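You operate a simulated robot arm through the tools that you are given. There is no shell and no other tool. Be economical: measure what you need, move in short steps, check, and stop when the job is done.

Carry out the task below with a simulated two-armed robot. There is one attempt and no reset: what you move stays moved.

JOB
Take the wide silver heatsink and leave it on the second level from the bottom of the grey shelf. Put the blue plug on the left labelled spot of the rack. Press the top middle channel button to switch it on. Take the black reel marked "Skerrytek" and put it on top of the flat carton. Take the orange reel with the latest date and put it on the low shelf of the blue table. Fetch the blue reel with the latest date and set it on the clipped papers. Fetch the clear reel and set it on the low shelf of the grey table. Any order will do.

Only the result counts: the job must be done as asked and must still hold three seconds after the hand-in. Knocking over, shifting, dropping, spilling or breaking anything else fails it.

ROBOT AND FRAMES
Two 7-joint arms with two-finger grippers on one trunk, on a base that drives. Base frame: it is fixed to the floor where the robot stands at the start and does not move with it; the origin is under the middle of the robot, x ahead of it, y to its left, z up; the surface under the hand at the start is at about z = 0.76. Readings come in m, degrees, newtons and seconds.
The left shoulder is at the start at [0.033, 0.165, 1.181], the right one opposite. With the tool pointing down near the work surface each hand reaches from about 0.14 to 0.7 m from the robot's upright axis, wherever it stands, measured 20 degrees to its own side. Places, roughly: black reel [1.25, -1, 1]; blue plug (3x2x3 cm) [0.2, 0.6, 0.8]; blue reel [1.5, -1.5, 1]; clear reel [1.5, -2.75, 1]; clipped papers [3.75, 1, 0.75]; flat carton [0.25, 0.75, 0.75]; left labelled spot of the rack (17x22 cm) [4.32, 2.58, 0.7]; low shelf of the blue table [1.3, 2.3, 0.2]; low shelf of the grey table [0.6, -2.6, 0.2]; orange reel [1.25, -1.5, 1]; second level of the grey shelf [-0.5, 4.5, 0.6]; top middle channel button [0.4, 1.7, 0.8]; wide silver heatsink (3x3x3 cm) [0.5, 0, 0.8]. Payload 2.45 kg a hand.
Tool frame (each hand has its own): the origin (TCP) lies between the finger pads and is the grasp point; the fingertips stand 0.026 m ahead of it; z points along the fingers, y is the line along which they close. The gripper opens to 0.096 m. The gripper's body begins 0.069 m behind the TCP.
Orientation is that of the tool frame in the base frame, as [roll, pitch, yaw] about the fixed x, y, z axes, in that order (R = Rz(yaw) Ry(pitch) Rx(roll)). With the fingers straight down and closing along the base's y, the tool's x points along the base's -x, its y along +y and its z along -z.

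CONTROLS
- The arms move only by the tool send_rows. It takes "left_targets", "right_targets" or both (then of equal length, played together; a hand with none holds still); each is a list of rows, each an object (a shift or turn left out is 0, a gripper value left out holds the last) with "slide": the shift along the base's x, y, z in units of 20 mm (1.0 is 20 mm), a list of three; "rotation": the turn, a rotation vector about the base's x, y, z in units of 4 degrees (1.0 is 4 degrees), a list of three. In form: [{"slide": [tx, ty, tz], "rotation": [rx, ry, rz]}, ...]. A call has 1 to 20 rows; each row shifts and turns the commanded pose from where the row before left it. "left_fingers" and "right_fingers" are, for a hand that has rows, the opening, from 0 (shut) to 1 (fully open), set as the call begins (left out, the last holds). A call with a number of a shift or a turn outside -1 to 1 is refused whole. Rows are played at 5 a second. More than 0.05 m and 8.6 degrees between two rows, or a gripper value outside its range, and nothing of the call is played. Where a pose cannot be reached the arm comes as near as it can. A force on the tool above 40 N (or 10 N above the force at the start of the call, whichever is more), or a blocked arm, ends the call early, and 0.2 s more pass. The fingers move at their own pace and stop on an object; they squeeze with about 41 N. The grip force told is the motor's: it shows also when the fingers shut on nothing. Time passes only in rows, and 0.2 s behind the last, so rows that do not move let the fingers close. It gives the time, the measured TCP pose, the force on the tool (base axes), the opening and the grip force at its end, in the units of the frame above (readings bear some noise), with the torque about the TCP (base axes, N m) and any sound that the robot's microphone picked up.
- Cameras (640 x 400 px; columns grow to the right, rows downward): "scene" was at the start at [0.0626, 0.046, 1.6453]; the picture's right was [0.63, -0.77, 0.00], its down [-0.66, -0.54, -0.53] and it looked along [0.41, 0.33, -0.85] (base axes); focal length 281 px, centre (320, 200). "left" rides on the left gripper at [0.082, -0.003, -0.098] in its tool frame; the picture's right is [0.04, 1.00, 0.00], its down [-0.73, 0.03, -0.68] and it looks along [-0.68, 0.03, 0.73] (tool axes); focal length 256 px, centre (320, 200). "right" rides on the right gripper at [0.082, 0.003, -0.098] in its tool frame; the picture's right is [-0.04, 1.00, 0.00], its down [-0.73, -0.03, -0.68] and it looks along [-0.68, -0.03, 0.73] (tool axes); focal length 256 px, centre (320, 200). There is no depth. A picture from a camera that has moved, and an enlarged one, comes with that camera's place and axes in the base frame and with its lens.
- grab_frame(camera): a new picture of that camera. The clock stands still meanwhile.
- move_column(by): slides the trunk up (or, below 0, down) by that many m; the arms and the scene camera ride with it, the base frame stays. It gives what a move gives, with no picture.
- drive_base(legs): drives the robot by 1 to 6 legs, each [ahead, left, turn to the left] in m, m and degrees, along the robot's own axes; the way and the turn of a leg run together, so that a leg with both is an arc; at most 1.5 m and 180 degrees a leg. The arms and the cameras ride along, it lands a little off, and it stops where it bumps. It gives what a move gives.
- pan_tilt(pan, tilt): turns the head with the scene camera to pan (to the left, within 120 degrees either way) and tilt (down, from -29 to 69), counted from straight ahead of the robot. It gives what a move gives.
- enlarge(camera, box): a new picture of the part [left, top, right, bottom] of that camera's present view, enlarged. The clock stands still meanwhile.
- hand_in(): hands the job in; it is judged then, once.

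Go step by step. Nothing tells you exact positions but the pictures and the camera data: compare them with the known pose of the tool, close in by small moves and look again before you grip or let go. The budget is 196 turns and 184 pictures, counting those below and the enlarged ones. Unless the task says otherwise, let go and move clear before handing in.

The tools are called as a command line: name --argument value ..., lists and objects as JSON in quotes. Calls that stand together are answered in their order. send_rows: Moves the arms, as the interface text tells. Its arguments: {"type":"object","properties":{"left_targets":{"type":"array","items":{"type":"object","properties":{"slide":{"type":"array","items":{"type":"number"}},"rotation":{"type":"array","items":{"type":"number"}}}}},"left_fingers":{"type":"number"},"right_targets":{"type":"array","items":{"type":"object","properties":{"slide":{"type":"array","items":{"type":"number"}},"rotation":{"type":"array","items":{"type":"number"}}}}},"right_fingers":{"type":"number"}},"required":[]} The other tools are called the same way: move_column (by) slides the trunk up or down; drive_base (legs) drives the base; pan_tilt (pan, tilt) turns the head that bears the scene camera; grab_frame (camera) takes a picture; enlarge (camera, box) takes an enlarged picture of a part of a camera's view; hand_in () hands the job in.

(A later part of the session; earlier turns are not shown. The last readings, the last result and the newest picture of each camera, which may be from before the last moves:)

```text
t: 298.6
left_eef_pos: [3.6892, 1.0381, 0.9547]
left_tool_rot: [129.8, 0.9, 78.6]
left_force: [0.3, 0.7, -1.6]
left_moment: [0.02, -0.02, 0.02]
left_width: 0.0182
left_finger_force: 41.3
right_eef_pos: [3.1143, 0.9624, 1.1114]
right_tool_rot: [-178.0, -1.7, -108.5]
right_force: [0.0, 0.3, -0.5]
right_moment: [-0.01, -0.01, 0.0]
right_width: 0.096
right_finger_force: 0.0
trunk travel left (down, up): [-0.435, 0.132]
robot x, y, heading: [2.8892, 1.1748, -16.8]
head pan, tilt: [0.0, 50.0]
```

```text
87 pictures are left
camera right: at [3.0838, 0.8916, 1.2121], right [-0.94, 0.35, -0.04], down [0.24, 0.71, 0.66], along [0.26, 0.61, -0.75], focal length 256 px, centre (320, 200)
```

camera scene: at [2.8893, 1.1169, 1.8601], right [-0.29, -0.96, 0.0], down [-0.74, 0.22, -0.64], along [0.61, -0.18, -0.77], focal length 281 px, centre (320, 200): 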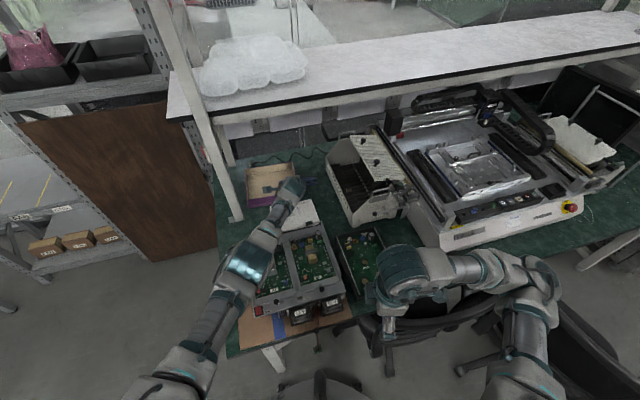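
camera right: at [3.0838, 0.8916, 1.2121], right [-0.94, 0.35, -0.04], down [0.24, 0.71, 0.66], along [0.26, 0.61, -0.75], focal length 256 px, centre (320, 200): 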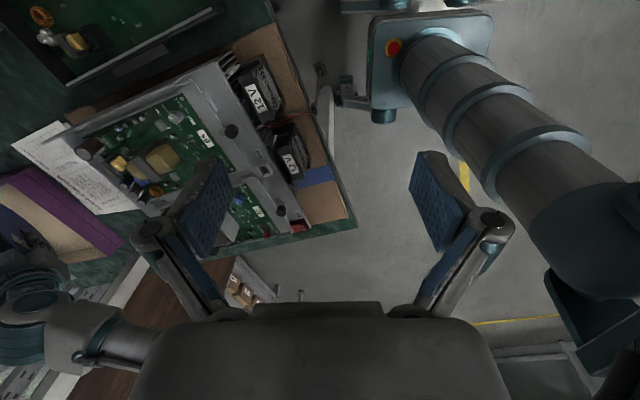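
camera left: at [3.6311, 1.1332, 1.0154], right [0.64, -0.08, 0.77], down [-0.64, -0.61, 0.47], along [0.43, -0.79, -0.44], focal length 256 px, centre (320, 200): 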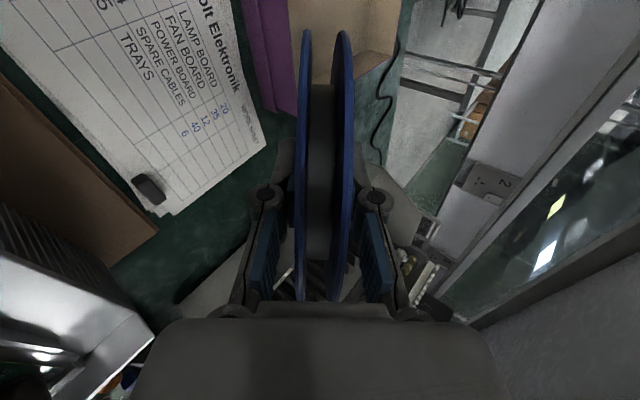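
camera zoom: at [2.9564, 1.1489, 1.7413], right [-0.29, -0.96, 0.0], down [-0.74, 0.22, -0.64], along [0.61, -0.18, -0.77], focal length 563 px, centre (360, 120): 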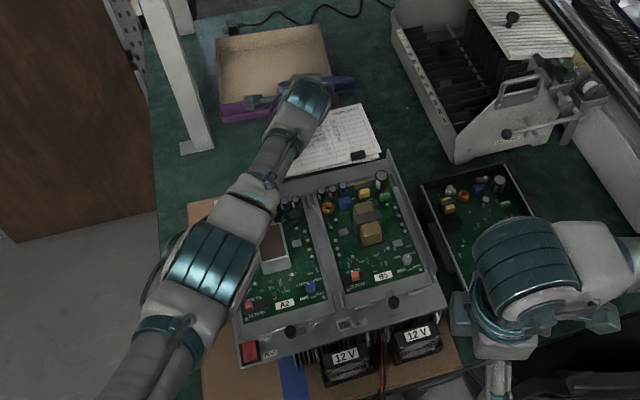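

Forearm is at z≈1.1, well above the boards. Continuing down.

send_rows --left_targets '[{"slide": [-0.3, -0.1, 0]}]'

move_column --by -0.07

grab_frame --camera "left"

grab_frame --camera "right"

```text
t: 299.0
left_eef_pos: [3.6788, 1.0286, 0.9562]
left_tool_rot: [129.8, 0.6, 78.3]
left_force: [-0.4, 0.2, -1.0]
left_moment: [0.04, 0.05, 0.02]
left_width: 0.0181
left_finger_force: 40.8
right_eef_pos: [3.1136, 0.9548, 1.1097]
right_tool_rot: [-178.1, -1.3, -108.5]
right_force: [0.8, 0.2, 0.5]
right_moment: [0.0, 0.01, -0.03]
right_width: 0.0964
right_finger_force: 0.1
trunk travel left (down, up): [-0.435, 0.132]
robot x, y, heading: [2.8901, 1.1679, -16.8]
head pan, tilt: [0.0, 50.0]
```

```text
t: 300.1
left_eef_pos: [3.6799, 1.0304, 0.8862]
left_tool_rot: [129.7, 0.6, 78.3]
left_force: [0.2, -1.2, -0.7]
left_moment: [0.02, 0.02, -0.01]
left_width: 0.0183
left_finger_force: 40.8
right_eef_pos: [3.1145, 0.9591, 1.0407]
right_tool_rot: [-178.2, -1.5, -108.5]
right_force: [0.3, 0.1, 0.5]
right_moment: [0.0, -0.01, -0.03]
right_width: 0.0959
right_finger_force: 0.2
trunk travel left (down, up): [-0.365, 0.202]
robot x, y, heading: [2.8912, 1.1748, -16.7]
head pan, tilt: [0.0, 50.0]
```

```text
86 pictures are left
camera left: at [3.6219, 1.1265, 0.947], right [0.64, -0.08, 0.77], down [-0.64, -0.61, 0.47], along [0.43, -0.79, -0.44], focal length 256 px, centre (320, 200)
```

left: 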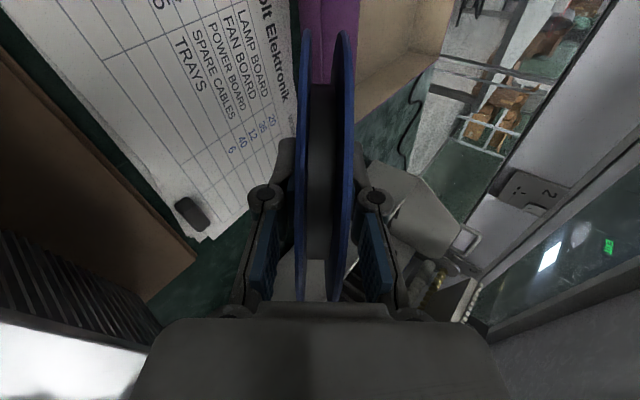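

```text
85 pictures are left
camera right: at [3.0836, 0.8862, 1.1415], right [-0.93, 0.35, -0.03], down [0.25, 0.71, 0.66], along [0.26, 0.61, -0.75], focal length 256 px, centre (320, 200)
```

right: 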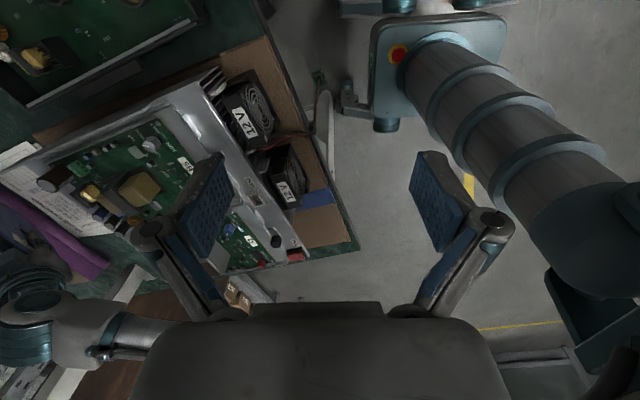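

Clearance is fine. Lowering the last centimetres, the final bit with the arm for contact sensing.

move_column --by -0.022

send_rows --left_targets '[{"slide": [0, 0, -0.15]}, {"slide": [0, 0, -0.15]}, {"slide": [0, 0, -0.15]}, {"slide": [0, 0, -0.15]}]'

grab_frame --camera "left"

```text
t: 300.8
left_eef_pos: [3.6796, 1.0299, 0.8653]
left_tool_rot: [129.7, 0.8, 78.4]
left_force: [-0.4, 0.1, -0.3]
left_moment: [0.04, 0.02, -0.02]
left_width: 0.0181
left_finger_force: 40.8
right_eef_pos: [3.1161, 0.9578, 1.02]
right_tool_rot: [-178.3, -1.4, -108.5]
right_force: [0.8, 1.0, 0.3]
right_moment: [0.03, 0.01, 0.01]
right_width: 0.0959
right_finger_force: 0.0
trunk travel left (down, up): [-0.343, 0.224]
robot x, y, heading: [2.8923, 1.1745, -16.3]
head pan, tilt: [0.0, 50.0]
```

```text
t: 301.8
left_eef_pos: [3.6806, 1.0301, 0.8514]
left_tool_rot: [129.8, 0.7, 78.5]
left_force: [-0.4, -0.6, -0.2]
left_moment: [0.01, 0.03, 0.0]
left_width: 0.0179
left_finger_force: 40.9
right_eef_pos: [3.1171, 0.9579, 1.0191]
right_tool_rot: [-178.5, -1.4, -108.4]
right_force: [0.7, 0.6, 1.1]
right_moment: [0.0, 0.01, -0.02]
right_width: 0.0959
right_finger_force: 0.0
trunk travel left (down, up): [-0.343, 0.224]
robot x, y, heading: [2.892, 1.1769, -16.6]
head pan, tilt: [0.0, 50.0]
```

```text
84 pictures are left
camera left: at [3.623, 1.1267, 0.9123], right [0.64, -0.08, 0.77], down [-0.64, -0.61, 0.47], along [0.43, -0.79, -0.44], focal length 256 px, centre (320, 200)
```

left: 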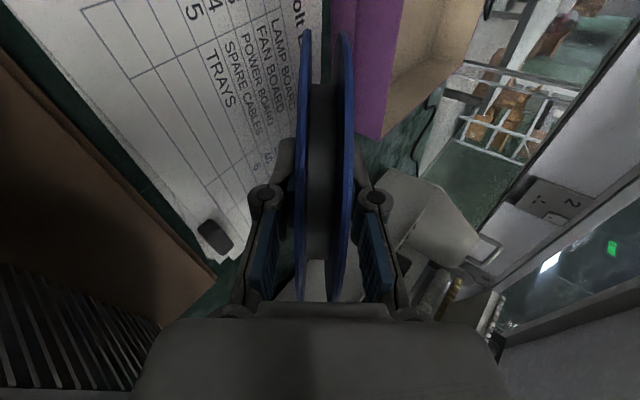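

No contact yet; continuing slowly.

send_rows --left_targets '[{"slide": [0, 0, -0.15]}, {"slide": [0, 0, -0.15]}, {"slide": [0, 0, -0.15]}, {"slide": [0, 0, -0.15]}, {"slide": [0, 0, 0]}]'

```text
t: 302.9
left_eef_pos: [3.6802, 1.0305, 0.8396]
left_tool_rot: [129.8, 0.8, 78.5]
left_force: [0.6, 0.2, -1.5]
left_moment: [-0.02, 0.02, -0.01]
left_width: 0.0181
left_finger_force: 40.8
right_eef_pos: [3.1175, 0.9582, 1.0193]
right_tool_rot: [-178.5, -1.5, -108.5]
right_force: [-0.4, 0.0, 0.2]
right_moment: [0.0, 0.0, -0.02]
right_width: 0.0959
right_finger_force: 0.1
trunk travel left (down, up): [-0.343, 0.224]
robot x, y, heading: [2.8948, 1.1722, -16.1]
head pan, tilt: [0.0, 50.0]
```

send_rows --left_targets '[{"slide": [0, 0, -0.12]}, {"slide": [0, 0, -0.12]}, {"slide": [0, 0, -0.12]}, {"slide": [0, 0, -0.12]}, {"slide": [0, 0, 0]}]'

grab_frame --camera "left"

grab_frame --camera "right"

```text
t: 304.1
left_eef_pos: [3.6807, 1.0296, 0.835]
left_tool_rot: [129.3, 0.7, 78.3]
left_force: [0.0, 0.6, 20.1]
left_moment: [-0.69, -1.55, 0.0]
left_width: 0.0185
left_finger_force: 41.5
right_eef_pos: [3.1144, 0.9593, 1.0207]
right_tool_rot: [-178.3, -1.5, -108.5]
right_force: [0.7, -0.8, 0.9]
right_moment: [0.01, 0.01, 0.02]
right_width: 0.0957
right_finger_force: 0.0
trunk travel left (down, up): [-0.343, 0.224]
robot x, y, heading: [2.8958, 1.1711, -16.7]
head pan, tilt: [0.0, 50.0]
```

```text
83 pictures are left
camera left: at [3.6214, 1.1264, 0.8946], right [0.63, -0.08, 0.77], down [-0.64, -0.61, 0.46], along [0.43, -0.79, -0.43], focal length 256 px, centre (320, 200)
```

left: 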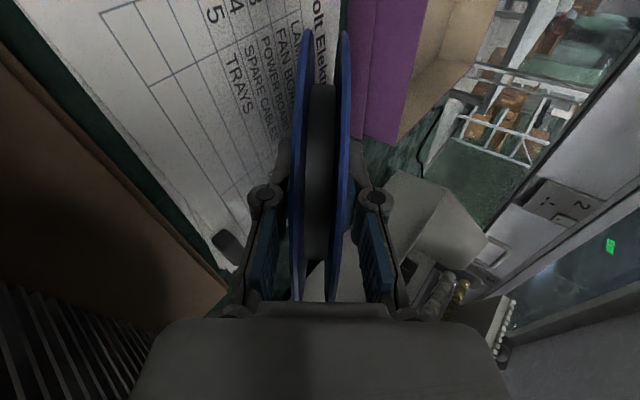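

```text
82 pictures are left
camera right: at [3.0839, 0.8869, 1.1203], right [-0.93, 0.35, -0.03], down [0.25, 0.71, 0.66], along [0.26, 0.61, -0.75], focal length 256 px, centre (320, 200)
```

right: 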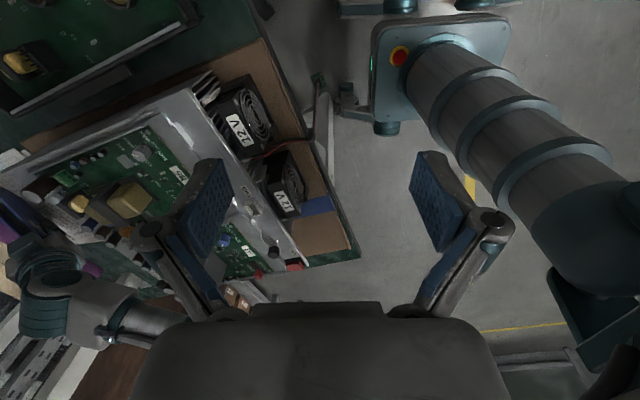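

Contact on the paper (20 N). Opening the fingers in stages; the lower finger lets the near rim down gently.

send_rows --left_targets '[{"slide": [0, 0, 0.05]}, {"slide": [0, 0, 0]}]' --left_fingers 0.5

send_rows --left_targets '[{"slide": [0, 0, 0]}, {"slide": [0, 0, 0]}, {"slide": [0, 0, 0]}]' --left_fingers 1

grab_frame --camera "left"

```text
t: 304.8
left_eef_pos: [3.6786, 1.0305, 0.8298]
left_tool_rot: [130.0, 0.6, 78.4]
left_force: [-0.5, 0.0, 0.2]
left_moment: [-0.01, 0.01, -0.04]
left_width: 0.0483
left_finger_force: 0.2
right_eef_pos: [3.1159, 0.9576, 1.0187]
right_tool_rot: [-178.4, -1.4, -108.5]
right_force: [-0.4, -0.2, -0.1]
right_moment: [-0.01, -0.03, -0.01]
right_width: 0.096
right_finger_force: 0.1
trunk travel left (down, up): [-0.343, 0.224]
robot x, y, heading: [2.894, 1.1744, -16.6]
head pan, tilt: [0.0, 50.0]
```

```text
t: 305.6
left_eef_pos: [3.6813, 1.0299, 0.8307]
left_tool_rot: [129.8, 0.7, 78.5]
left_force: [-0.3, 0.3, -0.5]
left_moment: [0.01, 0.0, 0.01]
left_width: 0.0957
left_finger_force: 0.2
right_eef_pos: [3.1167, 0.9577, 1.0185]
right_tool_rot: [-178.5, -1.5, -108.4]
right_force: [0.2, 0.1, -0.6]
right_moment: [-0.03, 0.01, -0.02]
right_width: 0.096
right_finger_force: 0.1
trunk travel left (down, up): [-0.343, 0.224]
robot x, y, heading: [2.8862, 1.1725, -16.7]
head pan, tilt: [0.0, 50.0]
```

```text
81 pictures are left
camera left: at [3.6223, 1.1263, 0.8912], right [0.64, -0.08, 0.77], down [-0.64, -0.61, 0.47], along [0.43, -0.79, -0.44], focal length 256 px, centre (320, 200)
```

left: 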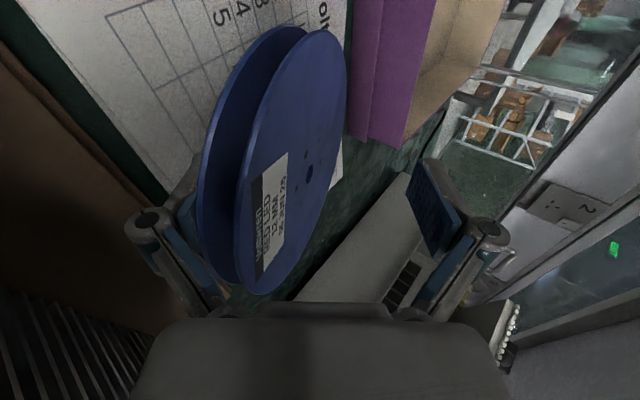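

The reel leans on the lower finger with its far rim on the paper. Withdrawing along the finger direction.

send_rows --left_targets '[{"slide": [-0.4, 0.08, 0.34]}, {"slide": [-0.4, 0.08, 0.34]}, {"slide": [-0.4, 0.08, 0.34]}, {"slide": [-0.4, 0.08, 0.34]}, {"slide": [-0.4, 0.08, 0.34]}, {"slide": [-0.4, 0.08, 0.34]}, {"slide": [-0.4, 0.08, 0.34]}, {"slide": [-0.4, 0.08, 0.34]}, {"slide": [-0.4, 0.08, 0.34]}, {"slide": [-0.4, 0.08, 0.5]}, {"slide": [-0.4, 0.08, 0.8]}, {"slide": [-0.4, 0.08, 0.8]}]'

grab_frame --camera "left"

enlarge --camera "scene" --box '[200, 100, 440, 300]'

```text
t: 308.1
left_eef_pos: [3.5833, 1.0498, 0.9363]
left_tool_rot: [129.9, 0.7, 78.4]
left_force: [-0.6, 0.1, 0.4]
left_moment: [-0.03, 0.01, 0.0]
left_width: 0.096
left_finger_force: 0.0
right_eef_pos: [3.1157, 0.9583, 1.0182]
right_tool_rot: [-178.4, -1.5, -108.6]
right_force: [-0.7, 0.5, 0.4]
right_moment: [0.03, 0.0, -0.02]
right_width: 0.096
right_finger_force: 0.1
trunk travel left (down, up): [-0.343, 0.224]
robot x, y, heading: [2.8908, 1.176, -16.7]
head pan, tilt: [0.0, 50.0]
```

```text
80 pictures are left
camera left: at [3.5251, 1.146, 0.9962], right [0.64, -0.08, 0.77], down [-0.64, -0.61, 0.47], along [0.43, -0.79, -0.44], focal length 256 px, centre (320, 200)
```

left: 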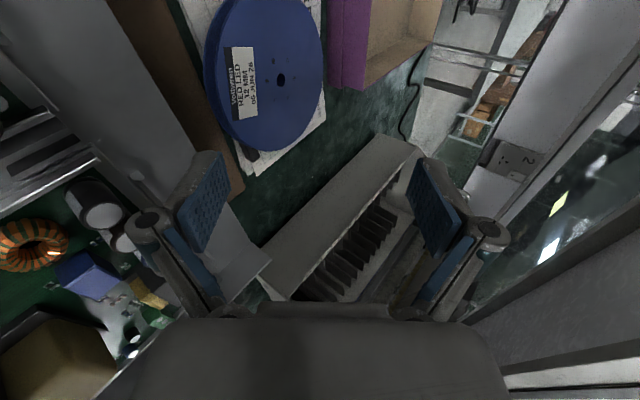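

```text
2.00 times, centred on (320, 200) of scene
camera zoom: at [2.9751, 1.1382, 1.6492], right [-0.29, -0.96, 0.0], down [-0.74, 0.22, -0.64], along [0.61, -0.18, -0.77], focal length 563 px, centre (320, 200)
```

zoom: 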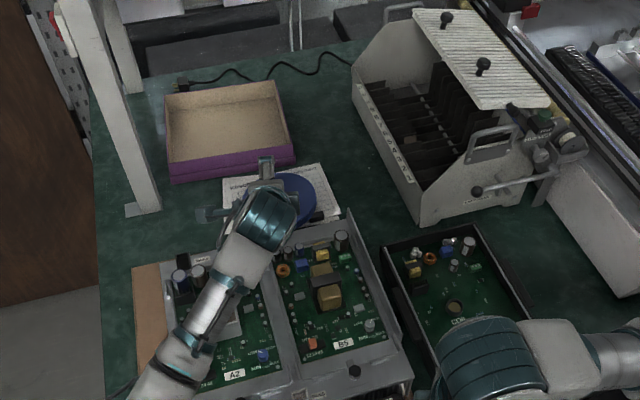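

The blue reel lies flat on the papers. Raising, backing away, straightening the left hand, and resetting the right arm's elbow branch the same way.

move_column --by 0.2

drive_base --legs '[[-0.6, 0, 16.7]]'

send_rows --left_targets '[{"slide": [-0.8, 0.2, 0], "rotation": [0, 1, 0]}, {"slide": [-0.8, 0.2, 0], "rotation": [0, 1, 0]}, {"slide": [-0.8, 0.2, 0], "rotation": [0, 1, 0]}, {"slide": [-0.8, 0.2, 0], "rotation": [0, 1, 0]}, {"slide": [-0.8, 0.2, 0], "rotation": [0, 1, 0]}, {"slide": [-0.8, 0.2, 0], "rotation": [0, 1, 0]}, {"slide": [-0.8, 0.2, 0], "rotation": [0, 1, 0]}, {"slide": [-0.8, 0.2, 0], "rotation": [0, 1, 0]}, {"slide": [-0.8, 0.2, 0], "rotation": [0, 1, 0]}, {"slide": [-0.8, 0.2, 0], "rotation": [0, 1, 0]}, {"slide": [-0.8, 0.2, 0], "rotation": [0, 1, 0]}, {"slide": [-0.8, 0.2, 0], "rotation": [0, 1, 0]}, {"slide": [-0.8, 0.2, 0], "rotation": [0, 0.5, 0]}, {"slide": [0, 0, 0]}]' --right_targets '[{"slide": [0.3, -1, 0]}, {"slide": [0.3, -1, 0]}, {"slide": [0.3, -1, 0]}, {"slide": [0.3, -1, 0]}, {"slide": [0.3, -1, 0]}, {"slide": [0.3, -1, 0]}, {"slide": [0.3, -1, 0]}, {"slide": [0.3, -1, 0]}, {"slide": [0.3, -1, 0]}, {"slide": [0.3, -1, 0]}, {"slide": [0.3, -1, 0]}, {"slide": [0.3, -1, 0]}, {"slide": [0.3, -1, 0]}, {"slide": [0, -1, 0]}]'

send_rows --right_targets '[{"slide": [0, 0, -1]}, {"slide": [0, 0, -1]}, {"slide": [0, 0, -1]}, {"slide": [0, 0, -1]}, {"slide": [0, 0, -1]}, {"slide": [0, 0, -1]}, {"slide": [0, 0, -1]}, {"slide": [0, 0, -1]}, {"slide": [0, 0, -1]}, {"slide": [0, 0, -1]}, {"slide": [0, 0, -1]}, {"slide": [0, 0, -1]}, {"slide": [0.7, 1, 0]}, {"slide": [0.7, 1, 0]}, {"slide": [0.7, 1, 0]}, {"slide": [0.7, 1, 0]}, {"slide": [0.7, 1, 0]}, {"slide": [0.7, 1, 0]}, {"slide": [0.7, 1, 0]}, {"slide": [0.7, 1, 0]}]'

grab_frame --camera "scene"

```text
t: 310.3
left_eef_pos: [3.583, 1.0493, 1.1346]
left_tool_rot: [129.8, 0.9, 78.4]
left_force: [0.0, -0.5, -0.7]
left_moment: [-0.01, -0.01, 0.0]
left_width: 0.0961
left_finger_force: 0.0
right_eef_pos: [3.1169, 0.9584, 1.2184]
right_tool_rot: [-178.5, -1.6, -108.5]
right_force: [0.2, 0.4, 0.2]
right_moment: [0.0, 0.02, 0.03]
right_width: 0.096
right_finger_force: 0.1
trunk travel left (down, up): [-0.543, 0.024]
robot x, y, heading: [2.8931, 1.1733, -16.4]
head pan, tilt: [0.0, 50.0]
```

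```text
t: 313.6
left_eef_pos: [3.0153, 1.3352, 1.1328]
left_tool_rot: [129.9, 0.8, 94.5]
left_force: [-0.6, -0.1, 1.4]
left_moment: [0.02, 0.02, -0.01]
left_width: 0.0959
left_finger_force: 0.1
right_eef_pos: [2.5941, 1.1178, 1.2177]
right_tool_rot: [-178.5, -1.5, -92.4]
right_force: [-0.3, -0.2, -0.5]
right_moment: [0.01, 0.01, 0.02]
right_width: 0.0959
right_finger_force: 0.2
trunk travel left (down, up): [-0.543, 0.024]
robot x, y, heading: [2.3182, 1.2581, -0.6]
head pan, tilt: [0.0, 50.0]
```

```text
t: 316.6
left_eef_pos: [2.8046, 1.3871, 1.137]
left_tool_rot: [179.4, -3.1, 93.5]
left_force: [0.6, -0.4, 0.2]
left_moment: [0.03, 0.0, 0.03]
left_width: 0.0959
left_finger_force: 0.0
right_eef_pos: [2.5938, 1.0866, 1.2234]
right_tool_rot: [-178.3, -1.7, -92.6]
right_force: [0.7, 0.0, 0.3]
right_moment: [-0.03, 0.02, -0.02]
right_width: 0.096
right_finger_force: 0.1
right hand out of reach, approached as far as the arm can: row 2, 3, 4, 5, 6, 7, 8, 9, 10, 11, 12, 13, 14
trunk travel left (down, up): [-0.543, 0.024]
robot x, y, heading: [2.319, 1.2562, -0.2]
head pan, tilt: [0.0, 50.0]
```

```text
t: 320.8
left_eef_pos: [2.8042, 1.3921, 1.1372]
left_tool_rot: [179.6, -2.7, 93.5]
left_force: [-0.5, 0.2, 0.5]
left_moment: [-0.04, 0.03, 0.01]
left_width: 0.096
left_finger_force: 0.1
right_eef_pos: [2.6915, 1.2433, 1.0503]
right_tool_rot: [-178.1, -1.7, -92.4]
right_force: [0.0, -0.4, 0.4]
right_moment: [0.0, 0.02, 0.02]
right_width: 0.0959
right_finger_force: 0.1
right hand out of reach, approached as far as the arm can: row 1, 2, 3, 4, 5, 19, 20
trunk travel left (down, up): [-0.543, 0.024]
robot x, y, heading: [2.3154, 1.2568, -0.3]
head pan, tilt: [0.0, 50.0]
```

```text
78 pictures are left
camera scene: at [2.3798, 1.2623, 1.8482], right [-0.01, -1.0, 0.0], down [-0.77, 0.01, -0.64], along [0.64, -0.01, -0.77], focal length 281 px, centre (320, 200)
```

scene: 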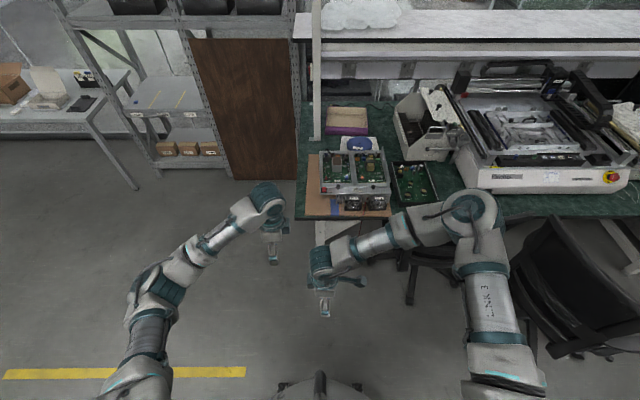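

Left arm is good; the right is still in the elbow-high branch. Un-yawing it and redoing the outward–down–inward motion.

send_rows --right_targets '[{"slide": [0, 0, 0.4], "rotation": [0, 0, -1]}, {"slide": [0, 0, 0.4], "rotation": [0, 0, -1]}, {"slide": [0, 0, 0.4], "rotation": [0, 0, -1]}, {"slide": [0, 0, 0.4], "rotation": [0, 0, -1]}, {"slide": [0, 0, 0.4], "rotation": [0, 0, -1]}, {"slide": [0, 0, 0.4], "rotation": [0, 0, -1]}, {"slide": [-0.4, -1, 0.4], "rotation": [0, 0, -1]}, {"slide": [-0.4, -1, 0.4], "rotation": [0, 0, -1]}, {"slide": [-0.4, -1, 0.4], "rotation": [0, 0, -1]}, {"slide": [-0.4, -1, 0.4], "rotation": [0, 0, -1]}, {"slide": [-0.4, -1, 0.4], "rotation": [0, 0, -1]}, {"slide": [-0.4, -1, 0.4], "rotation": [0, 0, -1]}, {"slide": [-0.4, -1, 0.4], "rotation": [0, 0, -1]}, {"slide": [-0.4, -1, 0.4], "rotation": [0, 0, -1]}, {"slide": [0, -1, 0.4], "rotation": [0, 0, -1]}, {"slide": [0, -1, 0.4], "rotation": [0, 0, -1]}, {"slide": [0, -1, 0.4], "rotation": [0, 0, -1]}, {"slide": [0, -1, 0], "rotation": [0, 0, -1]}, {"slide": [0, -1, 0], "rotation": [0, 0, -1]}, {"slide": [0, -1, 0], "rotation": [0, 0, -1]}]'

send_rows --right_targets '[{"slide": [0, -1, 0], "rotation": [0, 0, -1]}, {"slide": [0, -1, 0], "rotation": [0, 0, -1]}, {"slide": [0, -1, 0]}, {"slide": [0, 0, -1]}, {"slide": [0, 0, -1]}, {"slide": [0, 0, -1]}, {"slide": [0, 0, -1]}, {"slide": [0, 0, -1]}, {"slide": [0, 0, -1]}, {"slide": [0, 0, -1]}, {"slide": [0, 0, -1]}, {"slide": [0, 0, -1]}, {"slide": [0, 0, -1]}, {"slide": [0, 0, -1]}, {"slide": [0, 0, -1]}]'

send_rows --right_targets '[{"slide": [0.7, 1, 0]}, {"slide": [0.7, 1, 0]}, {"slide": [0.7, 1, 0]}, {"slide": [0.7, 1, 0]}, {"slide": [0.7, 1, 0]}, {"slide": [0.7, 1, 0]}, {"slide": [0.7, 1, 0]}, {"slide": [0.7, 1, 0]}, {"slide": [0.7, 1, 0]}, {"slide": [0.7, 1, 0]}, {"slide": [0.7, 1, 0]}, {"slide": [0.7, 1, 0]}, {"slide": [0.7, 0, 0]}, {"slide": [0.7, 0, 0]}]'

grab_frame --camera "scene"

```text
t: 325.0
left_eef_pos: [2.8047, 1.3863, 1.1382]
left_tool_rot: [179.4, -3.0, 93.4]
left_force: [0.3, -0.3, 0.1]
left_moment: [0.01, 0.02, 0.01]
left_width: 0.096
left_finger_force: 0.1
right_eef_pos: [2.6272, 0.9583, 1.1861]
right_tool_rot: [-178.3, -1.5, -172.4]
right_force: [0.7, 0.5, -0.8]
right_moment: [0.03, 0.01, -0.01]
right_width: 0.0959
right_finger_force: 0.0
trunk travel left (down, up): [-0.543, 0.024]
robot x, y, heading: [2.3159, 1.266, -0.4]
head pan, tilt: [0.0, 50.0]
```

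```text
t: 328.2
left_eef_pos: [2.8047, 1.3882, 1.1384]
left_tool_rot: [179.5, -3.0, 93.5]
left_force: [0.1, 0.3, -0.5]
left_moment: [0.03, 0.0, 0.01]
left_width: 0.0962
left_finger_force: 0.1
right_eef_pos: [2.629, 0.899, 0.9475]
right_tool_rot: [-178.2, -1.7, 179.6]
right_force: [0.3, 0.6, -0.4]
right_moment: [-0.03, 0.03, 0.01]
right_width: 0.096
right_finger_force: 0.0
trunk travel left (down, up): [-0.543, 0.024]
robot x, y, heading: [2.3186, 1.2612, -0.4]
head pan, tilt: [0.0, 50.0]
```

```text
t: 331.2
left_eef_pos: [2.8051, 1.3871, 1.1377]
left_tool_rot: [179.5, -3.0, 93.6]
left_force: [-0.4, 0.4, 0.2]
left_moment: [0.0, -0.02, 0.02]
left_width: 0.0959
left_finger_force: 0.1
right_eef_pos: [2.8237, 1.1397, 0.947]
right_tool_rot: [-178.1, -1.7, 179.5]
right_force: [0.1, -0.7, -0.4]
right_moment: [-0.03, -0.01, -0.02]
right_width: 0.0959
right_finger_force: 0.1
trunk travel left (down, up): [-0.543, 0.024]
robot x, y, heading: [2.3178, 1.2621, -0.3]
head pan, tilt: [0.0, 50.0]
```

```text
77 pictures are left
camera scene: at [2.3813, 1.2584, 1.8481], right [-0.01, -1.0, 0.0], down [-0.77, 0.01, -0.64], along [0.64, -0.01, -0.77], focal length 281 px, centre (320, 200)
```

scene: 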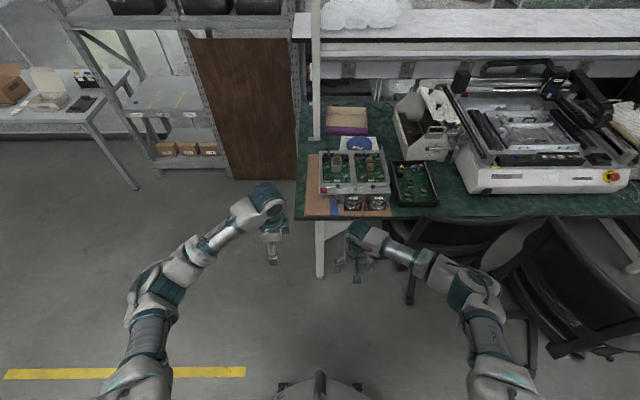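

Both arms are in the good branch. Yawing the right hand, raising it, and driving back to the reel rack.

send_rows --right_targets '[{"slide": [0, 0, 1], "rotation": [0, 0, 1]}, {"slide": [0, 0, 1], "rotation": [0, 0, 1]}, {"slide": [0, 0, 1], "rotation": [0, 0, 1]}, {"slide": [0, 0, 1], "rotation": [0, 0, 1]}, {"slide": [0, 0, 1], "rotation": [0, 0, 1]}, {"slide": [0, 0, 1], "rotation": [0, 0, 1]}, {"slide": [0, 0, 1], "rotation": [0, 0, 1]}, {"slide": [0, 0, 1], "rotation": [0, 0, 1]}, {"slide": [0, 0, 1], "rotation": [0, 0, 1]}, {"rotation": [0, 0, 1]}, {"rotation": [0, 0, 1]}, {"rotation": [0, 0, 1]}, {"rotation": [0, 0, 1]}, {"rotation": [0, 0, 1]}, {"rotation": [0, 0, 1]}, {"rotation": [0, 0, 1]}, {"rotation": [0, 0, 1]}, {"rotation": [0, 0, 1]}, {"rotation": [0, 0, 1]}, {"rotation": [0, 0, 1]}]'

send_rows --right_targets '[{"rotation": [0, 0, 1]}, {"rotation": [0, 0, 1]}, {"rotation": [0, 0, 0.5]}]' --left_targets '[{"rotation": [0, 0, -0.9]}, {"slide": [0, 0, 0]}, {"slide": [0, 0, 0]}]'

drive_base --legs '[[0, 0, -89.7], [0.3, -0.15, 0], [1.1, 0, 0], [1.1, 0, 0], [0, 0, -90]]'

pan_tilt --pan 0 --tilt 40

grab_frame --camera "scene"

```text
t: 335.4
left_eef_pos: [2.8049, 1.3882, 1.1376]
left_tool_rot: [179.5, -2.9, 93.4]
left_force: [0.4, 0.7, 0.2]
left_moment: [0.01, -0.01, -0.02]
left_width: 0.0963
left_finger_force: 0.1
right_eef_pos: [2.8245, 1.1402, 1.1262]
right_tool_rot: [-178.3, -1.6, -128.4]
right_force: [0.7, 0.4, -0.7]
right_moment: [0.0, 0.02, -0.04]
right_width: 0.0961
right_finger_force: 0.0
right hand out of reach, approached as far as the arm can: row 14, 15, 16, 17, 18, 19, 20
trunk travel left (down, up): [-0.543, 0.024]
robot x, y, heading: [2.3185, 1.262, -0.5]
head pan, tilt: [0.0, 50.0]
```

```text
t: 336.2
left_eef_pos: [2.8027, 1.3883, 1.1386]
left_tool_rot: [179.6, -2.9, 89.9]
left_force: [-0.6, -0.6, 0.1]
left_moment: [0.02, 0.01, -0.04]
left_width: 0.0959
left_finger_force: 0.1
right_eef_pos: [2.8246, 1.1401, 1.1277]
right_tool_rot: [-178.3, -1.7, -126.4]
right_force: [0.4, 0.8, -0.1]
right_moment: [0.02, -0.02, 0.02]
right_width: 0.0961
right_finger_force: 0.2
right hand out of reach, approached as far as the arm can: row 1, 2
trunk travel left (down, up): [-0.543, 0.024]
robot x, y, heading: [2.315, 1.2606, -0.5]
head pan, tilt: [0.0, 50.0]
```

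```text
t: 356.6
left_eef_pos: [1.8005, -1.3954, 1.1384]
left_tool_rot: [179.5, -2.6, -87.8]
left_force: [-0.1, 0.6, -0.3]
left_moment: [0.03, 0.0, 0.02]
left_width: 0.096
left_finger_force: 0.0
right_eef_pos: [1.7706, -1.1484, 1.1275]
right_tool_rot: [-178.1, -1.8, 55.7]
right_force: [-0.1, -0.5, 0.6]
right_moment: [0.0, 0.01, 0.0]
right_width: 0.096
right_finger_force: 0.2
trunk travel left (down, up): [-0.543, 0.024]
robot x, y, heading: [2.2824, -1.2471, -178.6]
head pan, tilt: [0.0, 50.0]
```

```text
t: 357.3
left_eef_pos: [1.8041, -1.387, 1.1407]
left_tool_rot: [179.4, -3.1, -88.1]
left_force: [0.1, 1.0, -1.1]
left_moment: [-0.07, 0.01, -0.02]
left_width: 0.0958
left_finger_force: 0.0
right_eef_pos: [1.7746, -1.1394, 1.1286]
right_tool_rot: [-178.2, -1.3, 55.7]
right_force: [-0.2, 1.0, -0.9]
right_moment: [-0.08, 0.0, 0.0]
right_width: 0.0959
right_finger_force: 0.0
trunk travel left (down, up): [-0.543, 0.024]
robot x, y, heading: [2.284, -1.2457, -178.5]
head pan, tilt: [0.0, 40.0]
```

```text
76 pictures are left
camera scene: at [2.2057, -1.2376, 1.8622], right [-0.03, 1.0, -0.01], down [0.65, 0.01, -0.76], along [-0.76, -0.02, -0.65], focal length 281 px, centre (320, 200)
```

scene: 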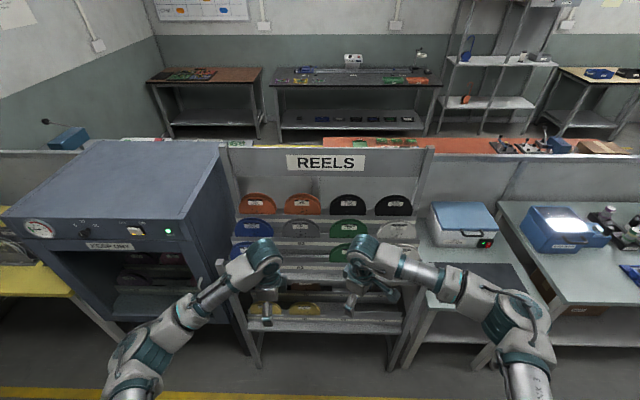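

The right hand's outer yaw is limited, so I'll yaw it to the inner side instead and raise both hands above the reels.

send_rows --right_targets '[{"slide": [0, 0, 0.4], "rotation": [0, 0, -1]}, {"slide": [0, 0, 0.4], "rotation": [0, 0, -1]}, {"slide": [0, 0, 0.4], "rotation": [0, 0, -1]}, {"slide": [0, 0, 0.4], "rotation": [0, 0, -1]}, {"slide": [0, 0, 0.4], "rotation": [0, 0, -1]}, {"slide": [0, 0, 0.4], "rotation": [0, 0, -1]}, {"slide": [0, 0, 0.4], "rotation": [0, 0, -1]}, {"slide": [0, 0, 0.4], "rotation": [0, 0, -1]}, {"slide": [0, 0, 0.4], "rotation": [0, 0, -1]}, {"slide": [0, 0, 0.4], "rotation": [0, 0, -1]}, {"slide": [0, 0, 0.4], "rotation": [0, 0, -1]}, {"slide": [0, 0, 0.4], "rotation": [0, 0, -1]}, {"slide": [0, 0, 0.4], "rotation": [0, 0, -1]}, {"slide": [0, 0, 0.4], "rotation": [0, 0, -1]}, {"slide": [0, 0, 0.4], "rotation": [0, 0, -1]}, {"slide": [0, 0, 0.4], "rotation": [0, 0, -1]}, {"slide": [0, 0, 0.4], "rotation": [0, 0, -1]}, {"slide": [0, 0, 0.4], "rotation": [0, 0, -1]}, {"slide": [0, 0, 0.4], "rotation": [0, 0, -1]}, {"slide": [0, 0, 0.4], "rotation": [0, 0, -1]}]' --left_targets '[{"slide": [0, 0, 0.4]}, {"slide": [0, 0, 0.4]}, {"slide": [0, 0, 0.4]}, {"slide": [0, 0, 0.4]}, {"slide": [0, 0, 0.4]}, {"slide": [0, 0, 0.4]}, {"slide": [0, 0, 0.4]}, {"slide": [0, 0, 0.4]}, {"slide": [0, 0, 0.4]}, {"slide": [0, 0, 0.4]}, {"slide": [0, 0, 0.4]}, {"slide": [0, 0, 0.4]}, {"slide": [0, 0, 0.4]}, {"slide": [0, 0, 0.4]}, {"slide": [0, 0, 0.4]}, {"slide": [0, 0, 0.4]}, {"slide": [0, 0, 0.4]}, {"slide": [0, 0, 0.4]}, {"slide": [0, 0, 0]}, {"slide": [0, 0, 0]}]'

send_rows --right_targets '[{"rotation": [0, 0, -1]}, {"rotation": [0, 0, -1]}, {"rotation": [0, 0, -1]}, {"rotation": [0, 0, -1]}, {"rotation": [0, 0, -1]}, {"rotation": [0, 0, -1]}, {"rotation": [0, 0, -1]}, {"rotation": [0, 0, -1]}, {"rotation": [0, 0, -1]}, {"rotation": [0, 0, -1]}, {"rotation": [0, 0, -1]}, {"rotation": [0, 0, -1]}, {"rotation": [0, 0, -1]}, {"rotation": [0, 0, -1]}, {"rotation": [0, 0, -1]}, {"rotation": [0, 0, -1]}]'

drive_base --legs '[[0.15, 0, -1.4]]'

```text
t: 361.5
left_eef_pos: [1.8032, -1.3928, 1.2849]
left_tool_rot: [179.2, -2.7, -87.9]
left_force: [-0.1, -0.4, -0.3]
left_moment: [0.02, 0.0, -0.02]
left_width: 0.0959
left_finger_force: 0.0
right_eef_pos: [1.7753, -1.1487, 1.2899]
right_tool_rot: [-177.9, -1.7, -24.3]
right_force: [0.5, 0.2, 0.8]
right_moment: [-0.05, -0.01, 0.01]
right_width: 0.0962
right_finger_force: 0.1
trunk travel left (down, up): [-0.543, 0.024]
robot x, y, heading: [2.2785, -1.248, -178.5]
head pan, tilt: [0.0, 40.0]
```

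```text
t: 364.9
left_eef_pos: [1.8041, -1.3943, 1.2848]
left_tool_rot: [179.3, -2.7, -87.9]
left_force: [0.2, 0.1, -0.8]
left_moment: [-0.01, 0.04, -0.02]
left_width: 0.0959
left_finger_force: 0.0
right_eef_pos: [1.7752, -1.1489, 1.2887]
right_tool_rot: [-177.9, -1.6, -88.3]
right_force: [1.3, 0.4, 0.5]
right_moment: [-0.01, 0.03, 0.03]
right_width: 0.096
right_finger_force: 0.1
trunk travel left (down, up): [-0.543, 0.024]
robot x, y, heading: [2.2797, -1.2476, -178.7]
head pan, tilt: [0.0, 40.0]
```

```text
t: 366.2
left_eef_pos: [1.6582, -1.3844, 1.2856]
left_tool_rot: [179.1, -2.7, -89.4]
left_force: [-0.8, -0.2, 0.4]
left_moment: [-0.01, -0.01, 0.01]
left_width: 0.096
left_finger_force: 0.1
right_eef_pos: [1.636, -1.1389, 1.2904]
right_tool_rot: [-177.9, -1.7, -89.7]
right_force: [-0.3, -0.6, 0.8]
right_moment: [0.0, 0.01, 0.02]
right_width: 0.096
right_finger_force: 0.1
trunk travel left (down, up): [-0.543, 0.024]
robot x, y, heading: [2.1366, -1.2447, -179.8]
head pan, tilt: [0.0, 40.0]
```

All reachable. Moving both hands over their reels: left over orange, right over black.

drive_base --legs '[[0.12, 0, 0]]'

send_rows --left_targets '[{"slide": [-0.9, 0.26, 0], "rotation": [0.65, 0, 0]}, {"slide": [-0.9, 0.26, 0]}, {"slide": [-0.9, 0.26, 0]}, {"slide": [-0.9, 0.26, 0]}, {"slide": [-0.9, 0.26, 0]}, {"slide": [-0.9, 0.26, 0]}, {"slide": [-0.9, 0.26, 0]}, {"slide": [-0.9, 0.26, 0]}]' --right_targets '[{"slide": [-0.8, -0.1, 0], "rotation": [0.4, 0, 0]}, {"slide": [-0.8, -0.1, 0]}, {"slide": [-0.8, -0.1, 0]}, {"slide": [-0.8, -0.1, 0]}, {"slide": [-0.8, -0.1, 0]}, {"slide": [-0.8, -0.1, 0]}, {"slide": [-0.8, -0.1, 0]}, {"slide": [-0.8, -0.1, 0]}]'

grab_frame --camera "left"

grab_frame --camera "right"

```text
t: 367.5
left_eef_pos: [1.5412, -1.386, 1.2876]
left_tool_rot: [178.9, -2.6, -89.3]
left_force: [-0.4, -0.8, -0.3]
left_moment: [0.0, -0.02, -0.01]
left_width: 0.0963
left_finger_force: 0.1
right_eef_pos: [1.5179, -1.1407, 1.2939]
right_tool_rot: [-178.3, -1.5, -89.6]
right_force: [-0.5, -0.8, -0.1]
right_moment: [0.0, 0.0, 0.02]
right_width: 0.0958
right_finger_force: 0.0
trunk travel left (down, up): [-0.543, 0.024]
robot x, y, heading: [2.0127, -1.2504, -179.7]
head pan, tilt: [0.0, 40.0]
```

```text
t: 369.3
left_eef_pos: [1.3933, -1.3437, 1.2876]
left_tool_rot: [179.2, -0.1, -89.3]
left_force: [0.6, 0.4, -0.4]
left_moment: [-0.02, 0.01, 0.01]
left_width: 0.0958
left_finger_force: 0.0
right_eef_pos: [1.3859, -1.1559, 1.2932]
right_tool_rot: [-178.1, 0.0, -89.6]
right_force: [-1.2, -0.1, 0.7]
right_moment: [-0.02, 0.02, 0.04]
right_width: 0.0961
right_finger_force: 0.0
trunk travel left (down, up): [-0.543, 0.024]
robot x, y, heading: [2.0116, -1.2498, -179.9]
head pan, tilt: [0.0, 40.0]
```

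```text
75 pictures are left
camera left: at [1.4008, -1.4259, 1.3877], right [-1.0, -0.05, 0.02], down [-0.03, 0.74, 0.68], along [-0.05, 0.68, -0.74], focal length 256 px, centre (320, 200)
```

left: 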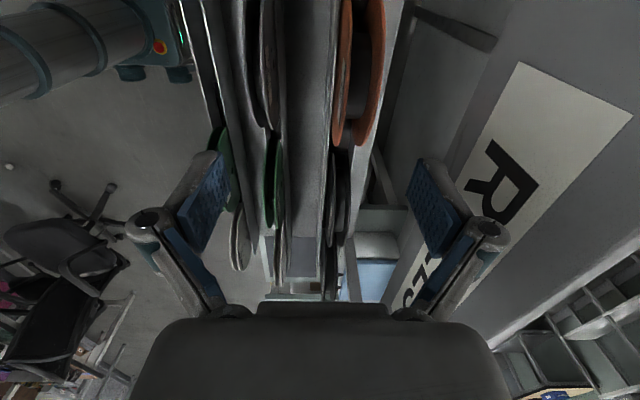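

```text
74 pictures are left
camera right: at [1.3798, -1.2369, 1.3914], right [-1.0, 0.03, -0.03], down [0.0, 0.73, 0.68], along [0.05, 0.68, -0.73], focal length 256 px, centre (320, 200)
```

right: 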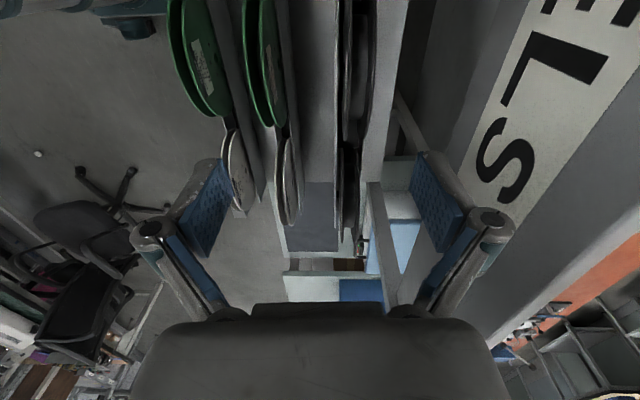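

Orange centre x≈1.358, black ≈1.359. Centring, narrowing the fingers and descending.

send_rows --left_targets '[{"slide": [-0.9, 0.15, 0]}, {"slide": [-0.87, 0.15, 0]}, {"slide": [0, 0, -0.8]}, {"slide": [0, 0, -0.8]}, {"slide": [0, 0, -0.8]}, {"slide": [0, 0, -0.8]}]' --right_targets '[{"slide": [-0.7, 0.05, 0]}, {"slide": [-0.65, 0.05, 0]}, {"slide": [0, 0, -0.8]}, {"slide": [0, 0, -0.8]}, {"slide": [0, 0, -0.8]}, {"slide": [0, 0, -0.8]}]' --left_fingers 0.65 --right_fingers 0.6

grab_frame --camera "left"

grab_frame --camera "right"

```text
t: 370.7
left_eef_pos: [1.3567, -1.3356, 1.2225]
left_tool_rot: [179.0, -0.1, -89.2]
left_force: [-0.1, 0.8, -0.5]
left_moment: [0.01, 0.01, -0.02]
left_width: 0.0625
left_finger_force: 0.1
right_eef_pos: [1.3589, -1.1534, 1.2294]
right_tool_rot: [-178.1, -0.2, -89.5]
right_force: [0.9, -0.3, 0.4]
right_moment: [0.0, 0.0, -0.01]
right_width: 0.0575
right_finger_force: 0.1
trunk travel left (down, up): [-0.543, 0.024]
robot x, y, heading: [2.0155, -1.2491, -179.8]
head pan, tilt: [0.0, 40.0]
```

```text
73 pictures are left
camera left: at [1.3644, -1.4174, 1.323], right [-1.0, -0.05, 0.02], down [-0.03, 0.74, 0.68], along [-0.05, 0.68, -0.74], focal length 256 px, centre (320, 200)
```

left: 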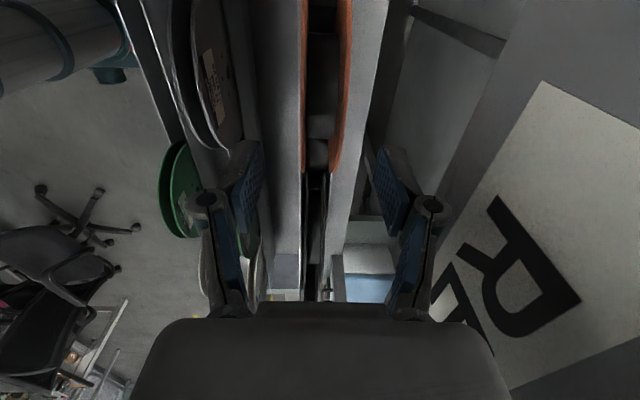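

```text
72 pictures are left
camera right: at [1.3529, -1.2338, 1.3278], right [-1.0, 0.03, -0.03], down [0.0, 0.73, 0.68], along [0.05, 0.68, -0.73], focal length 256 px, centre (320, 200)
```

right: 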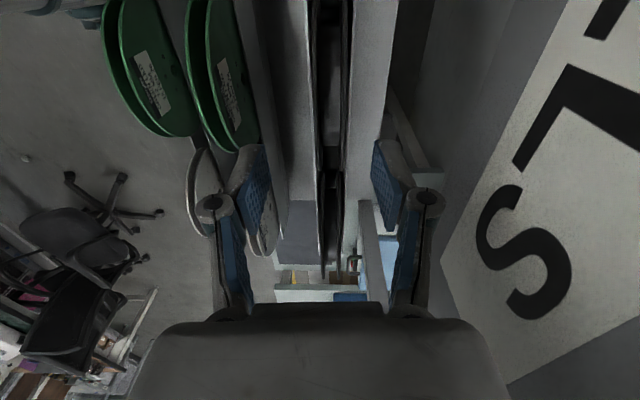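

Both centred. Descending to grasp height.

send_rows --left_targets '[{"slide": [-0.1, 0, -0.82]}, {"slide": [0, 0, -0.82]}, {"slide": [0, 0, -0.82]}, {"slide": [0, 0, -0.82]}, {"slide": [0, 0, -0.82]}]' --right_targets '[{"slide": [-0.2, 0, -0.87]}, {"slide": [0, 0, -0.87]}, {"slide": [0, 0, -0.87]}, {"slide": [0, 0, -0.87]}, {"slide": [0, 0, -0.87]}]'

grab_frame --camera "left"

grab_frame --camera "right"

```text
t: 371.9
left_eef_pos: [1.3547, -1.335, 1.1397]
left_tool_rot: [179.1, -0.1, -89.3]
left_force: [-0.1, 0.2, 0.2]
left_moment: [0.01, 0.02, -0.01]
left_width: 0.0625
left_finger_force: 0.1
right_eef_pos: [1.3514, -1.1542, 1.1411]
right_tool_rot: [-178.1, 0.0, -89.5]
right_force: [-0.8, 0.0, -0.2]
right_moment: [0.03, 0.0, -0.01]
right_width: 0.0574
right_finger_force: 0.0
trunk travel left (down, up): [-0.543, 0.024]
robot x, y, heading: [2.0139, -1.2519, -179.9]
head pan, tilt: [0.0, 40.0]
```

```text
71 pictures are left
camera left: at [1.362, -1.4173, 1.2403], right [-1.0, -0.05, 0.02], down [-0.03, 0.73, 0.68], along [-0.05, 0.68, -0.73], focal length 256 px, centre (320, 200)
```

left: 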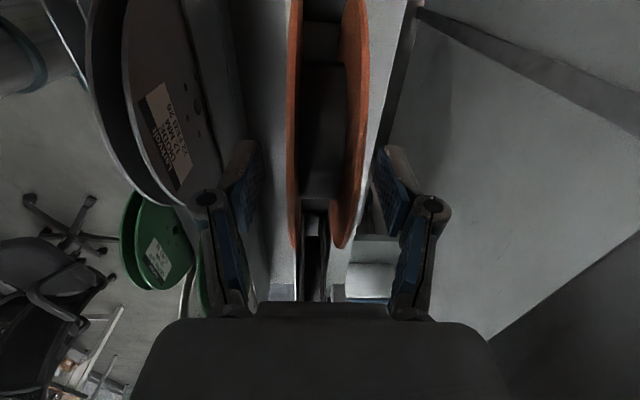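

```text
70 pictures are left
camera right: at [1.3452, -1.2339, 1.2397], right [-1.0, 0.03, -0.03], down [0.0, 0.73, 0.68], along [0.05, 0.68, -0.73], focal length 256 px, centre (320, 200)
```

right: 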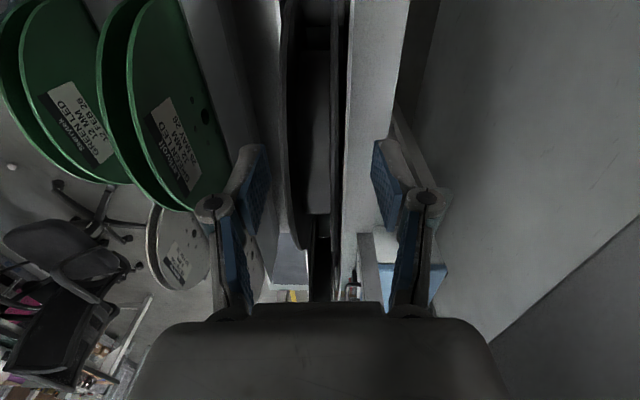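

Both reels are between the fingers. Closing and lifting.

send_rows --left_targets '[{"slide": [0, 0, 0]}, {"slide": [0, 0, 0]}, {"slide": [0, 0, 0]}, {"slide": [0, 0, 0]}]' --right_targets '[{"slide": [0, 0, 0]}, {"slide": [0, 0, 0]}, {"slide": [0, 0, 0]}, {"slide": [0, 0, 0]}]' --left_fingers 0 --right_fingers 0

send_rows --left_targets '[{"slide": [0, 0, 0.85]}, {"slide": [0, 0, 0.85]}, {"slide": [0, 0, 0.85]}, {"slide": [0, 0, 0.85]}, {"slide": [0, 0, 0.85]}, {"slide": [0, 0, 0.85]}, {"slide": [0, 0, 0.85]}, {"slide": [0, 0, 0.85]}, {"slide": [0, 0, 0.85]}]' --right_targets '[{"slide": [0, 0, 0.85]}, {"slide": [0, 0, 0.85]}, {"slide": [0, 0, 0.85]}, {"slide": [0, 0, 0.85]}, {"slide": [0, 0, 0.85]}, {"slide": [0, 0, 0.85]}, {"slide": [0, 0, 0.85]}, {"slide": [0, 0, 0.85]}, {"slide": [0, 0, 0.85]}]'

grab_frame --camera "scene"

```text
t: 372.9
left_eef_pos: [1.3561, -1.3357, 1.1417]
left_tool_rot: [179.0, -0.1, -89.3]
left_force: [0.5, -0.8, 3.3]
left_moment: [-0.07, -0.16, -0.02]
left_width: 0.0304
left_finger_force: 41.2
right_eef_pos: [1.3525, -1.1524, 1.1415]
right_tool_rot: [-178.3, 0.0, -89.5]
right_force: [-0.1, 0.3, 0.1]
right_moment: [0.01, 0.08, 0.01]
right_width: 0.0223
right_finger_force: 41.1
trunk travel left (down, up): [-0.543, 0.024]
robot x, y, heading: [2.0148, -1.2438, -180.0]
head pan, tilt: [0.0, 40.0]
```

```text
t: 374.9
left_eef_pos: [1.3525, -1.3384, 1.296]
left_tool_rot: [179.1, 0.0, -89.4]
left_force: [-0.4, -1.0, -1.0]
left_moment: [0.01, 0.0, -0.01]
left_width: 0.0301
left_finger_force: 41.3
right_eef_pos: [1.3577, -1.1557, 1.2946]
right_tool_rot: [-178.2, 0.0, -89.5]
right_force: [0.4, -0.2, -1.1]
right_moment: [0.02, 0.04, 0.02]
right_width: 0.0222
right_finger_force: 41.0
right hand out of reach, approached as far as the arm can: row 9
trunk travel left (down, up): [-0.543, 0.024]
robot x, y, heading: [2.0151, -1.249, -179.8]
head pan, tilt: [0.0, 40.0]
```

```text
69 pictures are left
camera scene: at [1.9374, -1.2543, 1.8623], right [0.0, 1.0, 0.0], down [0.65, 0.0, -0.76], along [-0.76, 0.0, -0.65], focal length 281 px, centre (320, 200)
```

scene: 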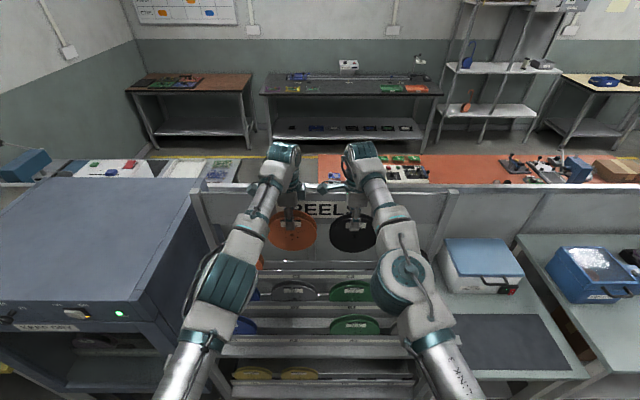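

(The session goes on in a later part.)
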